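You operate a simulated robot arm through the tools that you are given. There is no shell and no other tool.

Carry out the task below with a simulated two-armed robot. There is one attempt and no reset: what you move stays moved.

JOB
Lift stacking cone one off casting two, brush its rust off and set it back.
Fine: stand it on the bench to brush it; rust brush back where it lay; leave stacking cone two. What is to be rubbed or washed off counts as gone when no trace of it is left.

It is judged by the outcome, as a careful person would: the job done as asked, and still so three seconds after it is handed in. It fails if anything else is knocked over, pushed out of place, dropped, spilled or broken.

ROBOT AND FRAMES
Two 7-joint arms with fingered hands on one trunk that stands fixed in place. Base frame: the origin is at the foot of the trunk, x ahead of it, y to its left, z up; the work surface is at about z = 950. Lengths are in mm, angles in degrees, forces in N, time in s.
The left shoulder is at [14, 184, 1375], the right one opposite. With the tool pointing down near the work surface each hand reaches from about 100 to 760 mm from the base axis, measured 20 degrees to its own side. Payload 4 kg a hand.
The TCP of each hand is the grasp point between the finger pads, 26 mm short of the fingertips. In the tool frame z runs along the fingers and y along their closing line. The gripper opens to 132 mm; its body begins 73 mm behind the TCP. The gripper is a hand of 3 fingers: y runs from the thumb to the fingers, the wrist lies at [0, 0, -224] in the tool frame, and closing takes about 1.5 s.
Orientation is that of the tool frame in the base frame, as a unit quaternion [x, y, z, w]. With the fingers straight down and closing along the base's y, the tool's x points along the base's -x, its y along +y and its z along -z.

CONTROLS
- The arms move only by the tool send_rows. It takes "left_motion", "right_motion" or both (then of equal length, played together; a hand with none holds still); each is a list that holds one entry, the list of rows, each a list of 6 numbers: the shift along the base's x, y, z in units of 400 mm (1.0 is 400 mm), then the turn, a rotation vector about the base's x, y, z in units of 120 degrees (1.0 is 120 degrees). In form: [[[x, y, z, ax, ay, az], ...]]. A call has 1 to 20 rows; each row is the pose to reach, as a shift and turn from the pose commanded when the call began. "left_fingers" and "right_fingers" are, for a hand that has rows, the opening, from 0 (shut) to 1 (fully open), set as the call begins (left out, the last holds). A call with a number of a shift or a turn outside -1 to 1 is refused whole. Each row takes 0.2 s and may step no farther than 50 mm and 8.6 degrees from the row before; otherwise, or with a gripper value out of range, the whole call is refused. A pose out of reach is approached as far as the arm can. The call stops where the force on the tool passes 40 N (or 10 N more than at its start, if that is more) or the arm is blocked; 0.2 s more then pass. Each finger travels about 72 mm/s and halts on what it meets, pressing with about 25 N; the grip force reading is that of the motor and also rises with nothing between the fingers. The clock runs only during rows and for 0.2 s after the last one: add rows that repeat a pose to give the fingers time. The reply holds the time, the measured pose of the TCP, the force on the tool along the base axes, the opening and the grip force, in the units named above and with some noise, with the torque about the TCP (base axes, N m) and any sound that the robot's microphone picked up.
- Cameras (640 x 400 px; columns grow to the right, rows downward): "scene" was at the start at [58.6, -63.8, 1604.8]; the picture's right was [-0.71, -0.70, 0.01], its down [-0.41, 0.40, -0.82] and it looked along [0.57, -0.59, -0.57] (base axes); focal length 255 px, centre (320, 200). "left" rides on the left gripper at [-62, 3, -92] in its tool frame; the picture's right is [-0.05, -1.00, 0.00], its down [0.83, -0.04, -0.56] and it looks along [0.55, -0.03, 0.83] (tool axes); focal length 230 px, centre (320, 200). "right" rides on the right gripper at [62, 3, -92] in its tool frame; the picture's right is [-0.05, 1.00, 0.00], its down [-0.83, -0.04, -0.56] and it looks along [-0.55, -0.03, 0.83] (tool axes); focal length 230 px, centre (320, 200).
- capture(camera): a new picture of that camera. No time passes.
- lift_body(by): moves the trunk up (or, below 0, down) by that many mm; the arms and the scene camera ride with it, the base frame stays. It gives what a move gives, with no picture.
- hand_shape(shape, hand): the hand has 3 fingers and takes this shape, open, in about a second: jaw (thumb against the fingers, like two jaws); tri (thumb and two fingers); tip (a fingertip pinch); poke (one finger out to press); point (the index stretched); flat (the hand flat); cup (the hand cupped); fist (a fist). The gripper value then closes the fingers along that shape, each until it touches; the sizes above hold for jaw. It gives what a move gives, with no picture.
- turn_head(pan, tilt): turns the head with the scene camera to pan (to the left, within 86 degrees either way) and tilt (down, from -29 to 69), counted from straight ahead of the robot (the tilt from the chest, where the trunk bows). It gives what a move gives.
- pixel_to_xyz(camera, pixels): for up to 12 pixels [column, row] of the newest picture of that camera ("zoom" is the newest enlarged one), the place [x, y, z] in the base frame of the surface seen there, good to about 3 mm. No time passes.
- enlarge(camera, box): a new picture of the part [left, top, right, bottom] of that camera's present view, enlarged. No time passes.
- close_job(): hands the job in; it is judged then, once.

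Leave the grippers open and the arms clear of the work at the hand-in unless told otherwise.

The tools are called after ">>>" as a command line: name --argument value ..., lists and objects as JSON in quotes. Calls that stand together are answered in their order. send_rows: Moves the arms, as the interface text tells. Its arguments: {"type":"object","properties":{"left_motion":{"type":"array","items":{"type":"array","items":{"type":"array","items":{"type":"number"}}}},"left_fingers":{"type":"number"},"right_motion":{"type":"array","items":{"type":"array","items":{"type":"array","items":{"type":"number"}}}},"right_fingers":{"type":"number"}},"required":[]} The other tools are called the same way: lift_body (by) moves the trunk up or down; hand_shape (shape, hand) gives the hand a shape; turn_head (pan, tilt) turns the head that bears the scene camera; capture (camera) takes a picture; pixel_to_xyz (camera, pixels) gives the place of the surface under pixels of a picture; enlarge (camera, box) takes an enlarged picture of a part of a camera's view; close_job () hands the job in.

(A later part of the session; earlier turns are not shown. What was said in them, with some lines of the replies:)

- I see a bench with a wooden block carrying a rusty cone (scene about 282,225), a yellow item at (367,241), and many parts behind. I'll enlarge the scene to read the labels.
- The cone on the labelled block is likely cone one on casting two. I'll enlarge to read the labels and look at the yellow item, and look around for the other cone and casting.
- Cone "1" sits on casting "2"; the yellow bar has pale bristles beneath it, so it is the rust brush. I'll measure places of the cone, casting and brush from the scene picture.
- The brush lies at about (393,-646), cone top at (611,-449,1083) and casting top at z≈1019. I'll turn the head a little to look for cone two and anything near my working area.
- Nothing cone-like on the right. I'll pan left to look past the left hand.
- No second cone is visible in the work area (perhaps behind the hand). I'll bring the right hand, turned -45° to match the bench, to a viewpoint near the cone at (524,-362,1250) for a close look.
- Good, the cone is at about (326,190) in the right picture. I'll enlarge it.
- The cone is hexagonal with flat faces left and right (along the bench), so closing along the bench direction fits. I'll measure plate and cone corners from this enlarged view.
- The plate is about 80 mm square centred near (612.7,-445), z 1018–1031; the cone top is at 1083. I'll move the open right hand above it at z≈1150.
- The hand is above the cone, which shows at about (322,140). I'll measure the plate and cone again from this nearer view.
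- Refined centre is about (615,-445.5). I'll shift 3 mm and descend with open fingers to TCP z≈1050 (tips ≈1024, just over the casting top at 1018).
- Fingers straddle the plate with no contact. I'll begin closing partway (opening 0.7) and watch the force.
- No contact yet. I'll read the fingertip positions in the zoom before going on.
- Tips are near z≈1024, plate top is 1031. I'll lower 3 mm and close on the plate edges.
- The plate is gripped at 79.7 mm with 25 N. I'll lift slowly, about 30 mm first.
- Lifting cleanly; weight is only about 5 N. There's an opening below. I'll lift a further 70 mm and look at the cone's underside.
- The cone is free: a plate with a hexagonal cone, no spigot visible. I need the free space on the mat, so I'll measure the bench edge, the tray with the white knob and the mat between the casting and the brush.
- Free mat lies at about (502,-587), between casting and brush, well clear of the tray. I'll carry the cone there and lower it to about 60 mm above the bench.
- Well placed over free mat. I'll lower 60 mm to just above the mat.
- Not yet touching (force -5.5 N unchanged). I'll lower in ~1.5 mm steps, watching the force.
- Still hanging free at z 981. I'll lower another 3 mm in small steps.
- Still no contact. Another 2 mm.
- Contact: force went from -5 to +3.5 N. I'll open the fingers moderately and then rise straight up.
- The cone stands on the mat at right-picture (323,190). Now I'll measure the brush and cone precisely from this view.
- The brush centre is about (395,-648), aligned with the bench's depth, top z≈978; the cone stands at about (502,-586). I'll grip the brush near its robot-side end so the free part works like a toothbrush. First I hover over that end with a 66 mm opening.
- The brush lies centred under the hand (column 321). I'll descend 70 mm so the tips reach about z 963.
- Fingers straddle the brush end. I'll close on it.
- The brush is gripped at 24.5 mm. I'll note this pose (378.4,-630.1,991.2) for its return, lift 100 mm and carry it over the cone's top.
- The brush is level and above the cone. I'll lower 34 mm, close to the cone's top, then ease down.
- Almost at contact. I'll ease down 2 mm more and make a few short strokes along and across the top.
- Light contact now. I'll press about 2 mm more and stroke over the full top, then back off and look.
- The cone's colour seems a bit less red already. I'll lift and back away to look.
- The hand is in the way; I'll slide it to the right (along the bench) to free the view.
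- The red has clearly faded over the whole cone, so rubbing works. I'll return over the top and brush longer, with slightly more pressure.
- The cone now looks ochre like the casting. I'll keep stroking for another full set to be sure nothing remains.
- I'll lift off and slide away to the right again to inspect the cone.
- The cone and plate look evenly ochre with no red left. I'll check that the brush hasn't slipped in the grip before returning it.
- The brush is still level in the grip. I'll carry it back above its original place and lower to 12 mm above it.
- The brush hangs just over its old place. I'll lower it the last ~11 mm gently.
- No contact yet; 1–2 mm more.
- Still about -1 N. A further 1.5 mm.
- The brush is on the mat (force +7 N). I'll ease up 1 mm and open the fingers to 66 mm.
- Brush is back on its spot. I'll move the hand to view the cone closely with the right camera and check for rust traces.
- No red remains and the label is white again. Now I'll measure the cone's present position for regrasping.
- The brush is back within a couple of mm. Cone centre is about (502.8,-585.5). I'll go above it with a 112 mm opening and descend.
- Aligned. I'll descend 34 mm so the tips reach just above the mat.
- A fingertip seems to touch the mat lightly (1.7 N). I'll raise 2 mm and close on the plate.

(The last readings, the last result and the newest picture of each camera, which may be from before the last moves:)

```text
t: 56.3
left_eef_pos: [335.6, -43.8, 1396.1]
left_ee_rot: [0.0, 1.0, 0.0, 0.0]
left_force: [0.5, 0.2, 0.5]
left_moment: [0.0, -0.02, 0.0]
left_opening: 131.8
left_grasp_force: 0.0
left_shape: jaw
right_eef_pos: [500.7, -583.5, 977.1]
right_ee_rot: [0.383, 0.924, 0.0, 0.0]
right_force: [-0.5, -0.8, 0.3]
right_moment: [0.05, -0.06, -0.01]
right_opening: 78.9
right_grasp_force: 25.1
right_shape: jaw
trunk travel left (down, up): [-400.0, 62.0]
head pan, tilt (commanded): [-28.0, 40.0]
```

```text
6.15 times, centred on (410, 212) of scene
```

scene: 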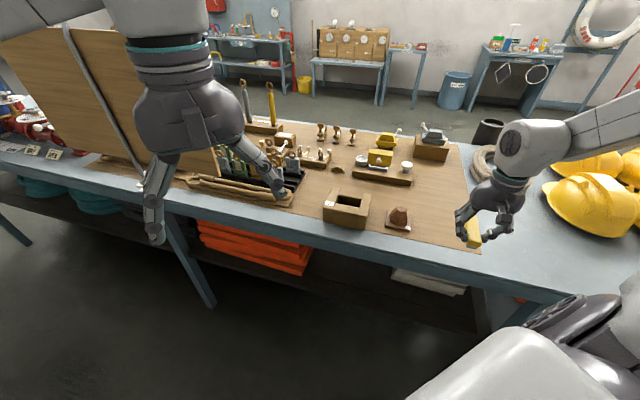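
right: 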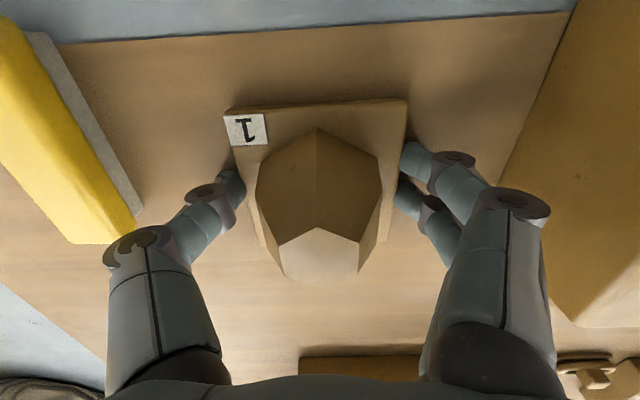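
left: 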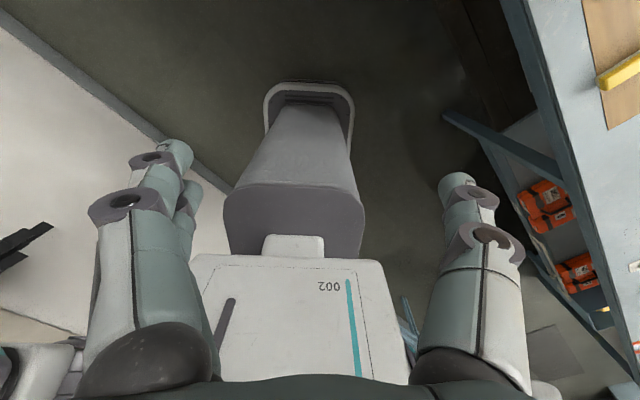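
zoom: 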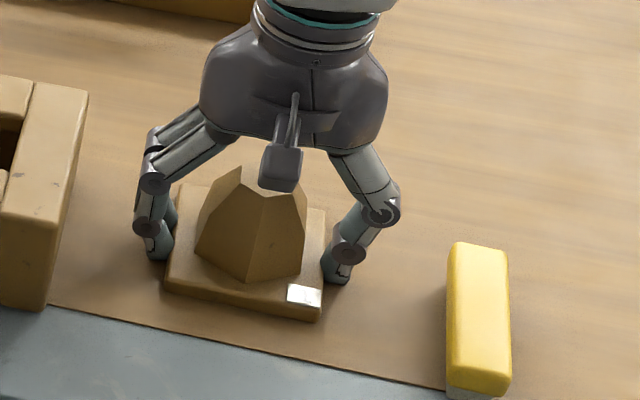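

Gripped at 78.9 mm, 25 N. I'll lift it slowly to about z 1140.

>>> send_rows --right_motion '[[[0, 0, 0.01, 0, 0, 0], [0, 0, 0.025, 0, 0, 0], [0, 0, 0.05, 0, 0, 0], [0, 0, 0.1, 0, 0, 0], [0, 0, 0.16, 0, 0, 0], [0, 0, 0.23, 0, 0, 0], [0, 0, 0.3, 0, 0, 0], [0, 0, 0.37, 0, 0, 0], [0, 0, 0.41, 0, 0, 0], [0, 0, 0.41, 0, 0, 0]]]'

>>> capture --camera "right"

>>> capture --camera "scene"

```text
t: 58.5
left_eef_pos: [335.8, -45.0, 1395.1]
left_ee_rot: [0.0, 1.0, -0.001, -0.001]
left_force: [-0.6, -0.2, -0.5]
left_moment: [0.02, 0.01, 0.01]
left_opening: 132.2
left_grasp_force: 0.0
left_shape: jaw
right_eef_pos: [501.9, -585.8, 1142.5]
right_ee_rot: [0.382, 0.924, 0.002, -0.001]
right_force: [0.4, 0.2, -6.0]
right_moment: [0.05, 0.0, 0.01]
right_opening: 78.7
right_grasp_force: 25.2
right_shape: jaw
trunk travel left (down, up): [-400.0, 62.0]
head pan, tilt (commanded): [-28.0, 40.0]
```

```text
taken
```

right: 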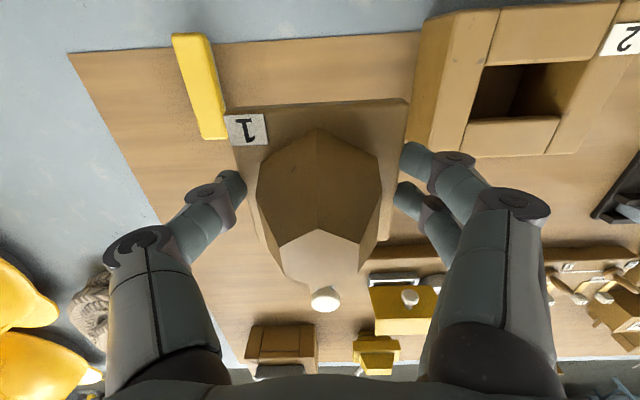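

```text
taken
```

scene: 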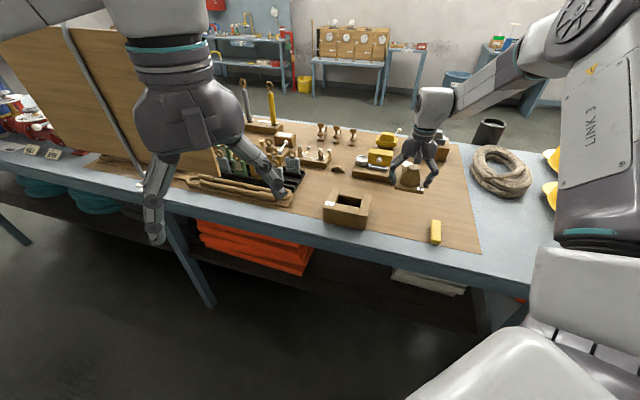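

Lifted (6 N). I'll take an enlarged look at the casting's top to measure its centre for the set-back.

>>> enlarge --camera "right" --box '[400, 0, 640, 160]'

>>> enlarge --camera "scene" --box '[310, 175, 390, 240]'

```text
2.50 times, centred on (520, 80) of right
```

zoom: 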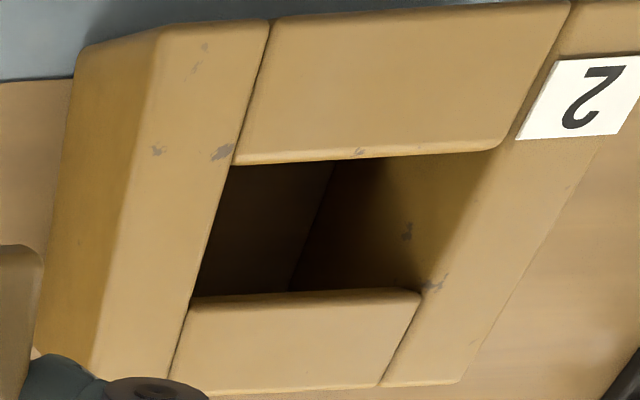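

```text
6.15 times, centred on (350, 208) of scene
```

zoom: 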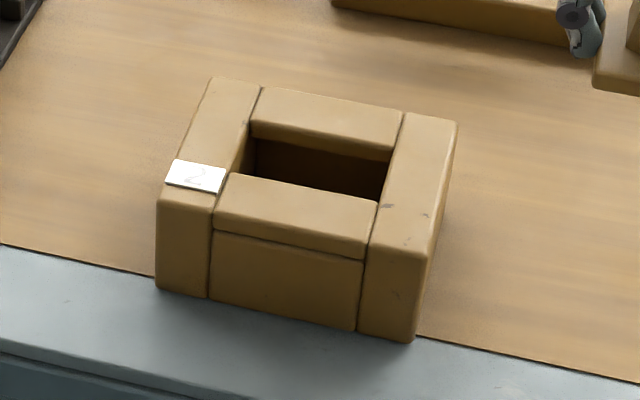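

I'll measure the edges of the hole and the casting top from the scene zoom.

>>> pixel_to_xyz --camera "zoom" --pixels '[[235, 180], [368, 206], [262, 122], [388, 147], [222, 222], [358, 250], [268, 94], [397, 118], [162, 198], [417, 245], [212, 84], [450, 128]]'

>>> pixel_to_xyz --camera "right" --pixels '[[494, 62], [585, 58], [478, 121], [556, 117], [464, 14], [505, 10], [610, 4], [470, 148], [545, 150], [495, 30], [470, 80], [590, 80]]'

```text
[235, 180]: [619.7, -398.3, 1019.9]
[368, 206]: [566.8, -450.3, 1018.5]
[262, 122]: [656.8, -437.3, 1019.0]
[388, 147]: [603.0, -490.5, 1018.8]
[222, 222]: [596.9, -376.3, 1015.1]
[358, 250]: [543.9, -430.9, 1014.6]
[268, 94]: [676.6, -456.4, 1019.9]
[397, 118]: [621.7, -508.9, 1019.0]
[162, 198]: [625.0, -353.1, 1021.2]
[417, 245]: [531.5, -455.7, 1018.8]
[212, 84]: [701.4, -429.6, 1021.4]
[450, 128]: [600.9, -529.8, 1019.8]
```

```text
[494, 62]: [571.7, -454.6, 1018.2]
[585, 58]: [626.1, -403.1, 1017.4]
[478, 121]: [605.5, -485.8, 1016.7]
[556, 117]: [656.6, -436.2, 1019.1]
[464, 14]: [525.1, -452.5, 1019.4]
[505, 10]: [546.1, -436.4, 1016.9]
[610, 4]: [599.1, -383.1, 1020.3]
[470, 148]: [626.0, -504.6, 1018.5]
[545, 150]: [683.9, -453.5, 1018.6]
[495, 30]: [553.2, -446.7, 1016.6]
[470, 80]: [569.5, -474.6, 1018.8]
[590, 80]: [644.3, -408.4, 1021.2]
```

The casting centre is about u/v matching the original spot (x≈615,y≈-445). I'll carry the cone back above it (shift about +112,+140 mm), keeping height.

>>> send_rows --right_motion '[[[0.03, 0.04, 0, 0, 0, 0], [0.09, 0.115, 0, 0, 0, 0], [0.15, 0.19, 0, 0, 0, 0], [0.21, 0.265, 0, 0, 0, 0], [0.26, 0.325, 0, 0, 0, 0], [0.279, 0.3505, 0, 0, 0, 0], [0.279, 0.3505, -0.05, 0, 0, 0], [0.279, 0.3505, -0.1, 0, 0, 0], [0.279, 0.3505, -0.14, 0, 0, 0], [0.279, 0.3505, -0.14, 0, 0, 0]]]'

>>> capture --camera "right"

>>> enlarge --camera "scene" --box '[310, 150, 400, 235]'

```text
t: 60.7
left_eef_pos: [336.2, -45.1, 1395.0]
left_ee_rot: [0.0, 1.0, 0.0, 0.001]
left_force: [0.3, -0.3, 0.1]
left_moment: [0.05, -0.01, 0.02]
left_opening: 131.9
left_grasp_force: 0.1
left_shape: jaw
right_eef_pos: [614.2, -446.6, 1085.5]
right_ee_rot: [0.383, 0.924, -0.001, 0.0]
right_force: [-0.1, 0.6, -5.5]
right_moment: [0.04, -0.01, -0.01]
right_opening: 78.8
right_grasp_force: 24.7
right_shape: jaw
trunk travel left (down, up): [-400.0, 62.0]
head pan, tilt (commanded): [-28.0, 40.0]
```

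```text
taken
```

right: 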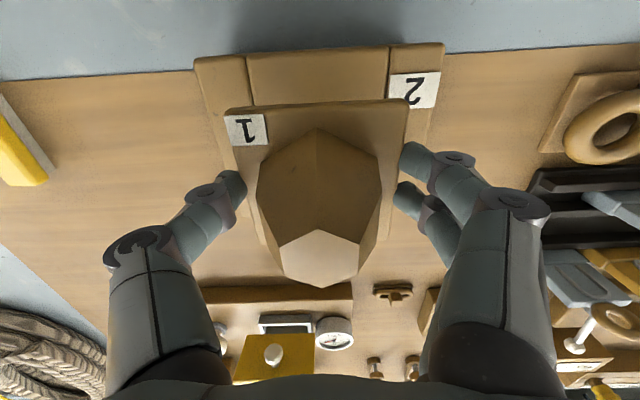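

```text
4.71 times, centred on (355, 192) of scene
```

zoom: 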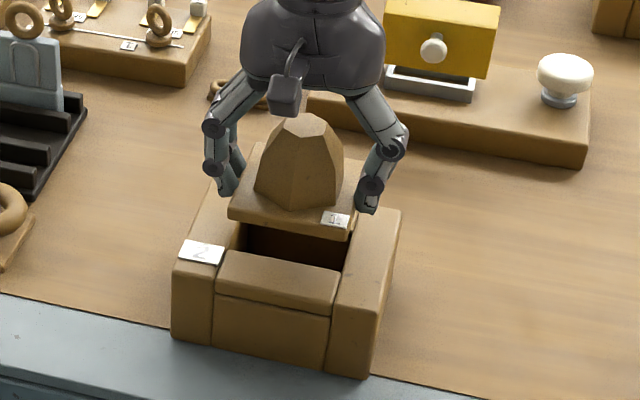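

I'll measure the plate corners in the hand from both views to verify alignment over the casting.

>>> pixel_to_xyz --camera "right" --pixels '[[230, 115], [403, 104], [318, 256], [285, 245], [355, 241], [317, 232], [318, 280], [270, 245], [372, 235], [262, 60], [380, 55], [420, 60]]'

>>> pixel_to_xyz --camera "zoom" --pixels '[[233, 212], [345, 231], [260, 150], [355, 165], [303, 124], [225, 258], [332, 280], [240, 240]]'

```text
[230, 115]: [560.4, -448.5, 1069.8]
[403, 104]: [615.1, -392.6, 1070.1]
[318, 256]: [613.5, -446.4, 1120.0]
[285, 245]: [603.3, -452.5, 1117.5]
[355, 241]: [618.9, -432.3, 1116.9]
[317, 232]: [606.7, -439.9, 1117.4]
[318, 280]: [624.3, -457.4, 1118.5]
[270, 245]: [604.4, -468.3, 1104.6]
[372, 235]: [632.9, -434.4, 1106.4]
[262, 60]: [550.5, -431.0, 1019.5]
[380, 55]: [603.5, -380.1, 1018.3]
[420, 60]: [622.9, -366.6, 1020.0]
```

```text
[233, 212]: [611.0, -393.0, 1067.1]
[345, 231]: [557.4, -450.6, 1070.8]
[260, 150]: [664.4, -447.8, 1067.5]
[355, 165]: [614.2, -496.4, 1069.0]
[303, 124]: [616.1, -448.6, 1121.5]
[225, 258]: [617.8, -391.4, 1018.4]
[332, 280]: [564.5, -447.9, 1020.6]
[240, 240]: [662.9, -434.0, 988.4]
```

The held plate is centred near the original place, about 1.5 mm off sideways. I'll correct that and lower to ~3 mm above the casting.

>>> send_rows --right_motion '[[[0.0027, 0.0027, -0.03, 0, 0, 0], [0.0027, 0.0027, -0.06, 0, 0, 0], [0.0027, 0.0027, -0.08, 0, 0, 0], [0.0027, 0.0027, -0.09, 0, 0, 0], [0.0027, 0.0027, -0.09, 0, 0, 0]]]'

>>> capture --camera "right"

>>> enlarge --camera "scene" --box '[310, 160, 400, 235]'

```text
t: 61.9
left_eef_pos: [337.3, -45.7, 1393.9]
left_ee_rot: [0.0, 1.0, 0.0, 0.0]
left_force: [0.3, 0.5, 0.5]
left_moment: [0.04, 0.02, -0.02]
left_opening: 131.8
left_grasp_force: 0.0
left_shape: jaw
right_eef_pos: [616.7, -444.5, 1048.0]
right_ee_rot: [0.382, 0.924, 0.0, -0.001]
right_force: [0.0, -0.4, -5.5]
right_moment: [0.04, -0.01, 0.0]
right_opening: 79.0
right_grasp_force: 24.9
right_shape: jaw
trunk travel left (down, up): [-400.0, 62.0]
head pan, tilt (commanded): [-28.0, 40.0]
```

```text
taken
```

right: 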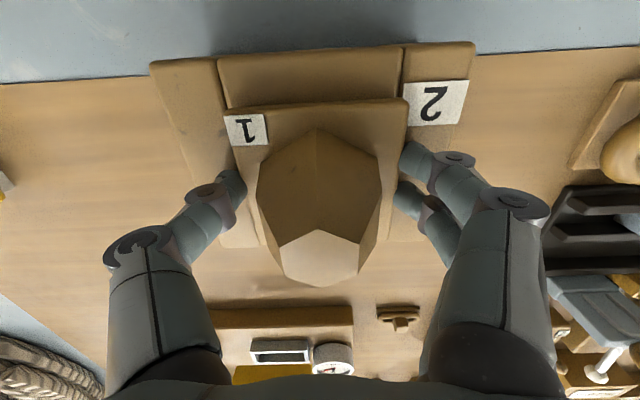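

```text
5.33 times, centred on (355, 198) of scene
```

zoom: 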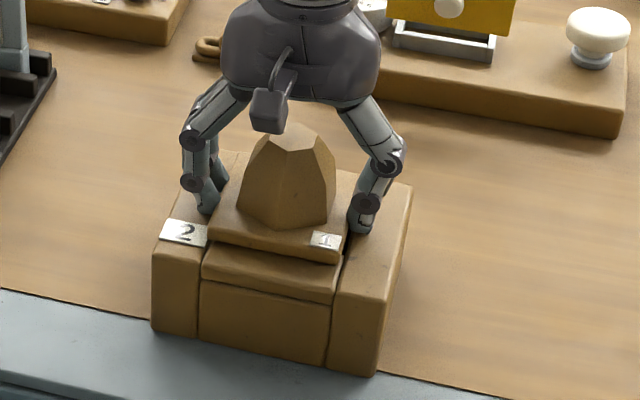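

I'll compare with the picture taken before the lift, using the same enlarged box as then.

>>> enlarge --camera "scene" --box '[310, 170, 390, 240]'

```text
5.71 times, centred on (350, 205) of scene
```

zoom: 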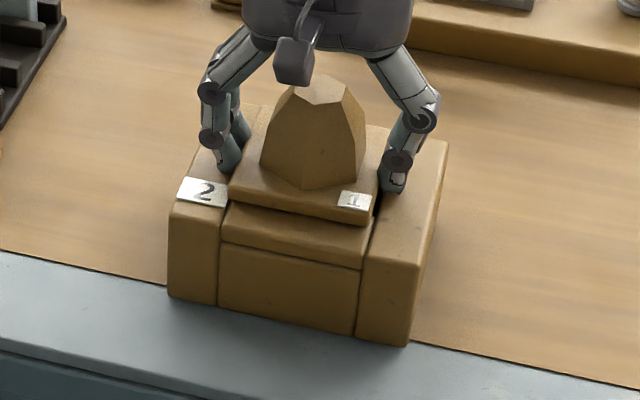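

Compared with before, the plate is about 4 mm too far back and ~1 mm left. I'll correct that while still hovering, then compare again.

>>> send_rows --right_motion '[[[-0.0044, 0.0023, 0, 0, 0, 0], [-0.0088, 0.0046, 0, 0, 0, 0], [-0.0088, 0.0046, 0, 0, 0, 0]]]'

>>> enlarge --camera "scene" --box '[310, 170, 390, 240]'

>>> capture --camera "right"

```text
t: 62.7
left_eef_pos: [336.8, -45.2, 1395.0]
left_ee_rot: [-0.001, 1.0, 0.0, 0.0]
left_force: [-0.6, 0.1, 0.3]
left_moment: [-0.01, 0.03, 0.02]
left_opening: 131.9
left_grasp_force: 0.0
left_shape: jaw
right_eef_pos: [612.2, -441.7, 1048.3]
right_ee_rot: [0.384, 0.924, 0.0, -0.001]
right_force: [-0.3, -0.3, -5.9]
right_moment: [0.02, 0.03, 0.0]
right_opening: 78.7
right_grasp_force: 25.2
right_shape: jaw
trunk travel left (down, up): [-400.0, 62.0]
head pan, tilt (commanded): [-28.0, 40.0]
```

```text
5.71 times, centred on (350, 205) of scene
```

zoom: 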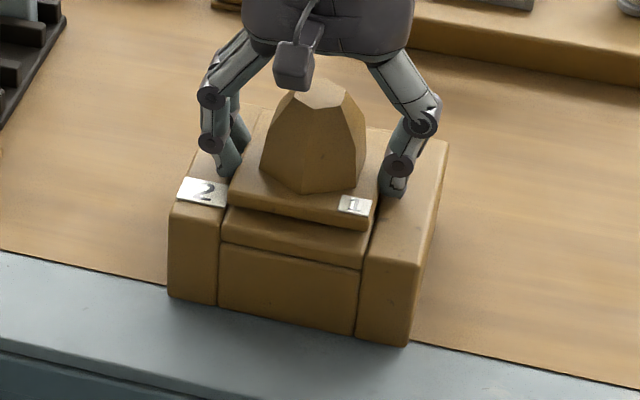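

```text
taken
```

right: 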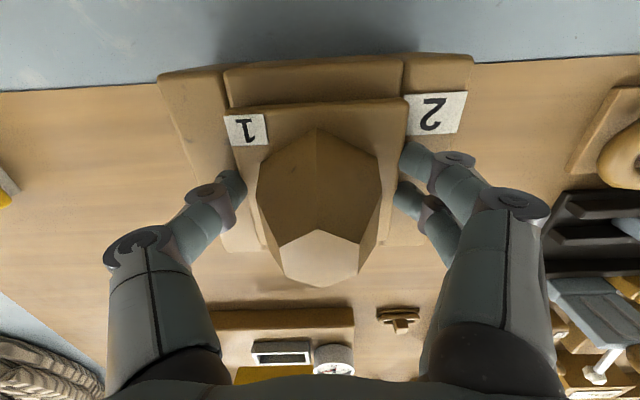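

Now about 1.3 mm too near; I'll trim that and lower in small steps until it seats.

>>> send_rows --right_motion '[[[0.0023, -0.0023, 0, 0, 0, 0], [0.0023, -0.0023, -0.002, 0, 0, 0], [0.0023, -0.0023, -0.004, 0, 0, 0], [0.0023, -0.0023, -0.004, 0, 0, 0]]]'

```text
t: 63.7
left_eef_pos: [336.8, -45.7, 1395.7]
left_ee_rot: [0.0, 1.0, -0.001, 0.001]
left_force: [0.4, -0.1, -0.7]
left_moment: [0.01, -0.01, 0.02]
left_opening: 131.9
left_grasp_force: 0.0
left_shape: jaw
right_eef_pos: [613.3, -443.3, 1046.8]
right_ee_rot: [0.383, 0.924, 0.0, -0.001]
right_force: [-0.7, 0.4, -5.6]
right_moment: [-0.02, 0.02, -0.01]
right_opening: 79.0
right_grasp_force: 24.6
right_shape: jaw
trunk travel left (down, up): [-400.0, 62.0]
head pan, tilt (commanded): [-28.0, 40.0]
```

No contact yet. Another 2 mm in small steps.

>>> send_rows --right_motion '[[[0, 0, -0.002, 0, 0, 0], [0, 0, -0.004, 0, 0, 0], [0, 0, -0.004, 0, 0, 0]]]'

```text
t: 64.5
left_eef_pos: [335.5, -45.0, 1393.8]
left_ee_rot: [0.0, 1.0, -0.001, 0.0]
left_force: [0.0, 0.3, 0.8]
left_moment: [-0.02, 0.01, 0.02]
left_opening: 131.7
left_grasp_force: 0.1
left_shape: jaw
right_eef_pos: [612.3, -443.5, 1046.9]
right_ee_rot: [0.383, 0.924, 0.001, 0.0]
right_force: [-1.4, -1.2, 1.1]
right_moment: [0.15, -0.18, 0.0]
right_opening: 78.5
right_grasp_force: 25.3
right_shape: jaw
trunk travel left (down, up): [-400.0, 62.0]
head pan, tilt (commanded): [-28.0, 40.0]
```

Seated: force went from -5.6 to +1.1 N. I'll look before releasing.

>>> enlarge --camera "scene" --box '[310, 170, 390, 240]'

>>> capture --camera "right"

```text
5.71 times, centred on (350, 205) of scene
```

zoom: 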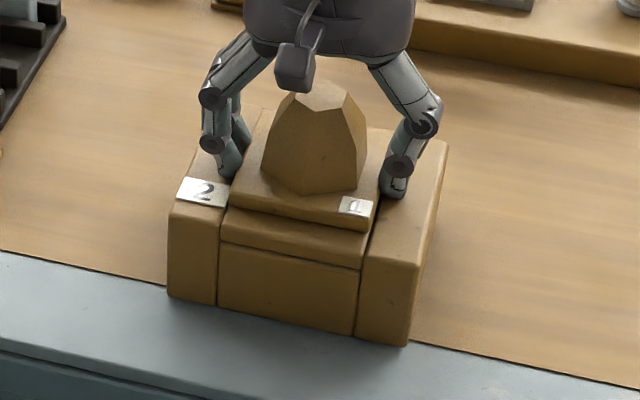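

```text
taken
```

right: 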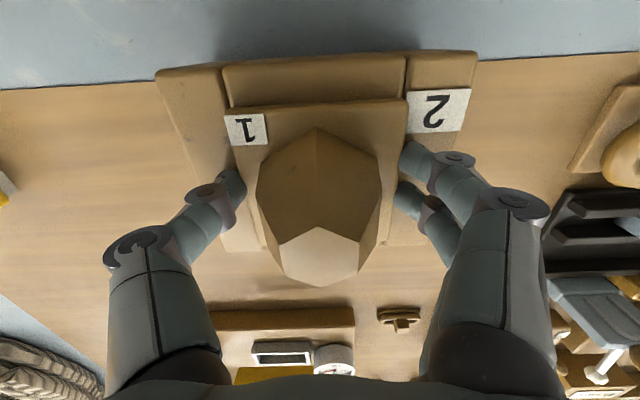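

Alignment matches the original picture (cone vertex at 303,194 vs 303,195). I'll open the fingers.

>>> send_rows --right_motion '[[[0, 0, 0.001, 0, 0, 0], [0, 0, 0.001, 0, 0, 0], [0, 0, 0.001, 0, 0, 0]]]' --right_fingers 0.85

>>> send_rows --right_motion '[[[0, 0, 0.03, 0, 0, 0], [0, 0, 0.08, 0, 0, 0], [0, 0, 0.15, 0, 0, 0], [0, 0, 0.25, 0, 0, 0], [-0.05, 0.05, 0.34, 0, 0, 0], [-0.12, 0.12, 0.4, 0, 0, 0], [-0.2, 0.2, 0.44, 0, 0, 0], [-0.28, 0.28, 0.45, 0, 0, 0]]]'

>>> capture --camera "right"

>>> enlarge --camera "scene" --box '[310, 170, 390, 240]'

>>> capture --camera "scene"

```text
t: 65.3
left_eef_pos: [336.0, -44.7, 1395.7]
left_ee_rot: [0.0, 1.0, 0.0, 0.0]
left_force: [1.2, 0.0, 0.4]
left_moment: [-0.01, 0.0, -0.05]
left_opening: 132.1
left_grasp_force: 0.0
left_shape: jaw
right_eef_pos: [612.8, -441.9, 1045.4]
right_ee_rot: [0.383, 0.924, 0.0, 0.0]
right_force: [0.1, -0.7, 0.8]
right_moment: [0.0, 0.0, -0.04]
right_opening: 111.9
right_grasp_force: 0.1
right_shape: jaw
trunk travel left (down, up): [-400.0, 62.0]
head pan, tilt (commanded): [-28.0, 40.0]
```

```text
t: 67.1
left_eef_pos: [334.3, -44.1, 1395.5]
left_ee_rot: [0.0, 1.0, 0.0, 0.0]
left_force: [-0.3, 0.0, 0.7]
left_moment: [0.03, 0.01, -0.06]
left_opening: 131.9
left_grasp_force: 0.1
left_shape: jaw
right_eef_pos: [499.7, -332.2, 1230.5]
right_ee_rot: [0.384, 0.923, 0.0, 0.001]
right_force: [-1.1, -0.3, 0.5]
right_moment: [-0.02, 0.03, -0.02]
right_opening: 111.7
right_grasp_force: 0.1
right_shape: jaw
trunk travel left (down, up): [-400.0, 62.0]
head pan, tilt (commanded): [-28.0, 40.0]
```

```text
taken
```

right: 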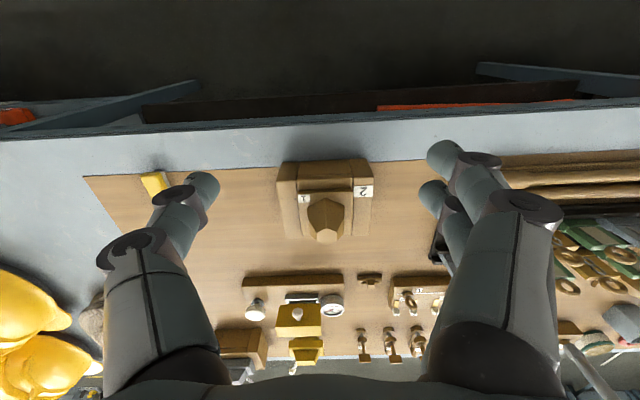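

```text
5.71 times, centred on (350, 205) of scene
```

zoom: 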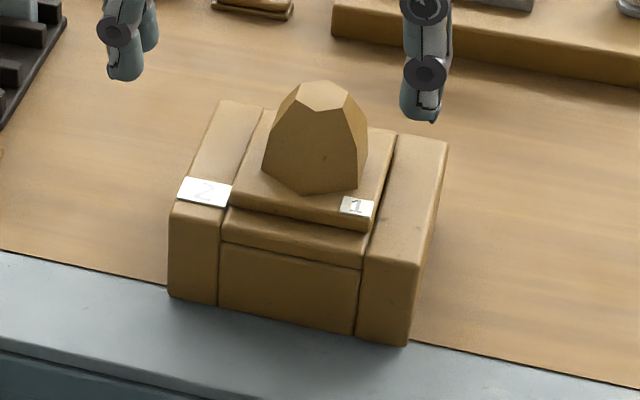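

```text
taken
```

scene: 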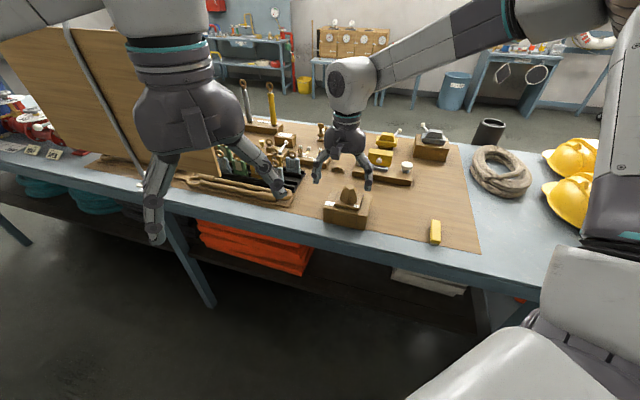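

The cone is back and matches the original view. I'll compare the wide enlarged view with the earlier one to check the brush and the other objects.

>>> enlarge --camera "scene" --box '[180, 80, 480, 260]'

>>> enlarge --camera "right" --box '[270, 150, 390, 250]'

```text
2.13 times, centred on (330, 170) of scene
```

zoom: 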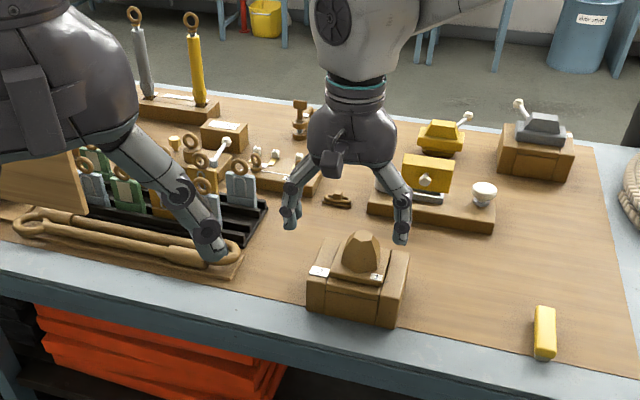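

```text
4.00 times, centred on (330, 200) of right
```

zoom: 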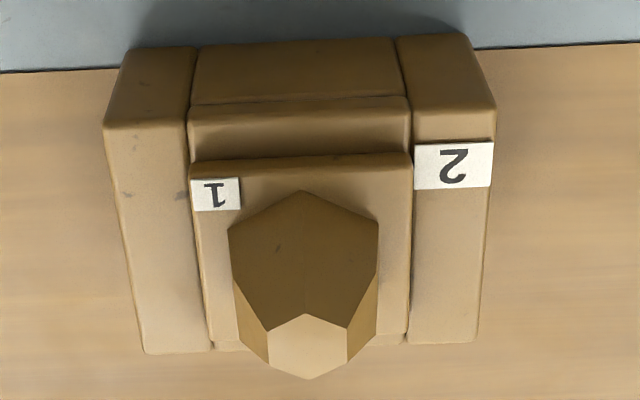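

Brush (544,333), casting and cone all match the earlier picture, with no red left. I'll retract the right arm, open, to its starting place.

>>> send_rows --right_motion '[[[0, 0, 0.1, 0, 0, 0], [0, 0, 0.2, 0, 0, 0.03], [-0.04, -0.05, 0.28, 0, 0, 0.09], [-0.09, -0.11, 0.29, 0, 0, 0.15], [-0.14, -0.17, 0.29, 0, 0, 0.21], [-0.18, -0.23, 0.29, 0, 0, 0.27], [-0.21, -0.27, 0.29, 0, 0, 0.33], [-0.23, -0.295, 0.29, 0, 0, 0.375], [-0.23, -0.295, 0.29, 0, 0, 0.375]]]' --right_fingers 1.0

>>> capture --camera "scene"

>>> capture --camera "right"

```text
t: 69.1
left_eef_pos: [336.4, -44.2, 1394.5]
left_ee_rot: [0.001, 1.0, 0.0, 0.0]
left_force: [0.3, 0.0, 0.1]
left_moment: [-0.03, -0.03, 0.01]
left_opening: 131.8
left_grasp_force: 0.0
left_shape: jaw
right_eef_pos: [407.0, -449.3, 1342.2]
right_ee_rot: [0.0, 1.0, 0.0, 0.0]
right_force: [0.3, -0.4, -0.9]
right_moment: [0.0, 0.01, 0.02]
right_opening: 132.0
right_grasp_force: 0.1
right_shape: jaw
trunk travel left (down, up): [-400.0, 62.0]
head pan, tilt (commanded): [-28.0, 40.0]
```

```text
taken
```

scene: 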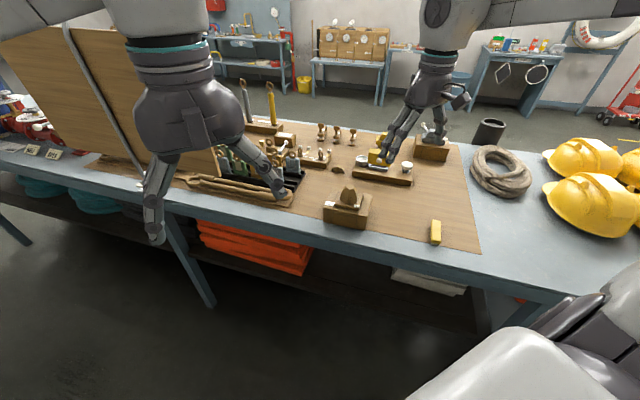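

```text
taken
```

right: 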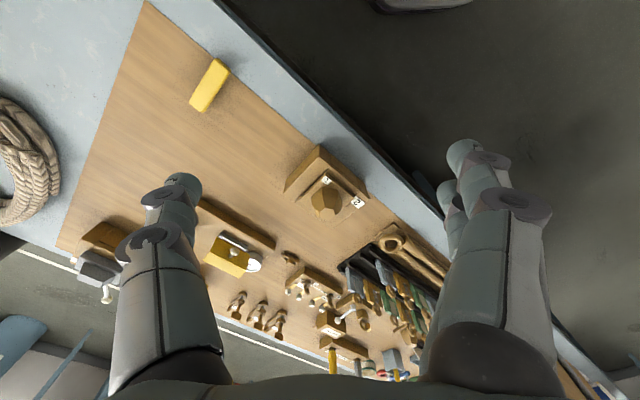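

Everything matches the first picture; one last close look at the cone from this angle.

>>> enlarge --camera "right" --box '[270, 130, 390, 230]'

>>> enlarge --camera "right" --box '[170, 40, 260, 120]'

```text
4.00 times, centred on (330, 180) of right
```

zoom: 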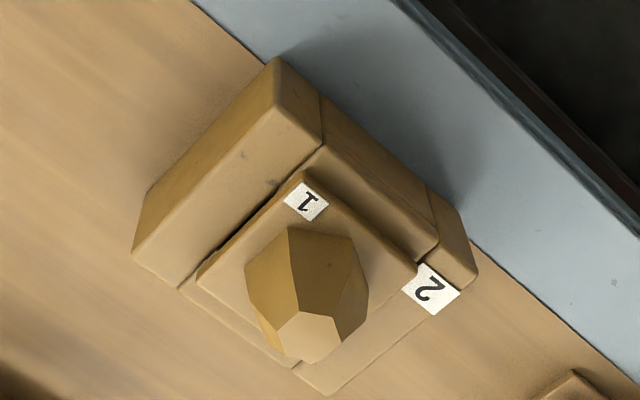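

```text
5.00 times, centred on (215, 80) of right
```

zoom: 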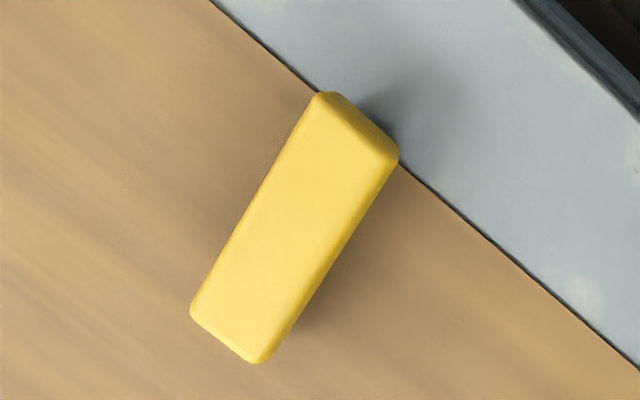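

The cone is clean and seated on casting two in its old place. The brush lies where it lay, both hands are open and clear, and nothing else has moved. I'll hand in the job.

>>> close_job

```text
The job is handed in.
```

Stacking cone one is back on casting two with its rust brushed off, and I've handed the job in.

- **Cleaning:** I stood the cone on the bench mat and brushed its top with the rust brush. The red faded from the whole cone and plate, including parts the brush never touched, and no red shows in the last pictures. I could not see the cone's two rear faces; I take them as clean because everything else faded evenly.
- **Set back:** the cone sits on the casting within about 1–2 mm of its old place, judged against the first pictures.
- **Brush:** it is back where it lay, within a few millimetres.
- **Other items:** I never identified stacking cone two in any picture. Nothing besides the cone and the brush appears to have been touched or moved.

Both hands are open and clear of the work.
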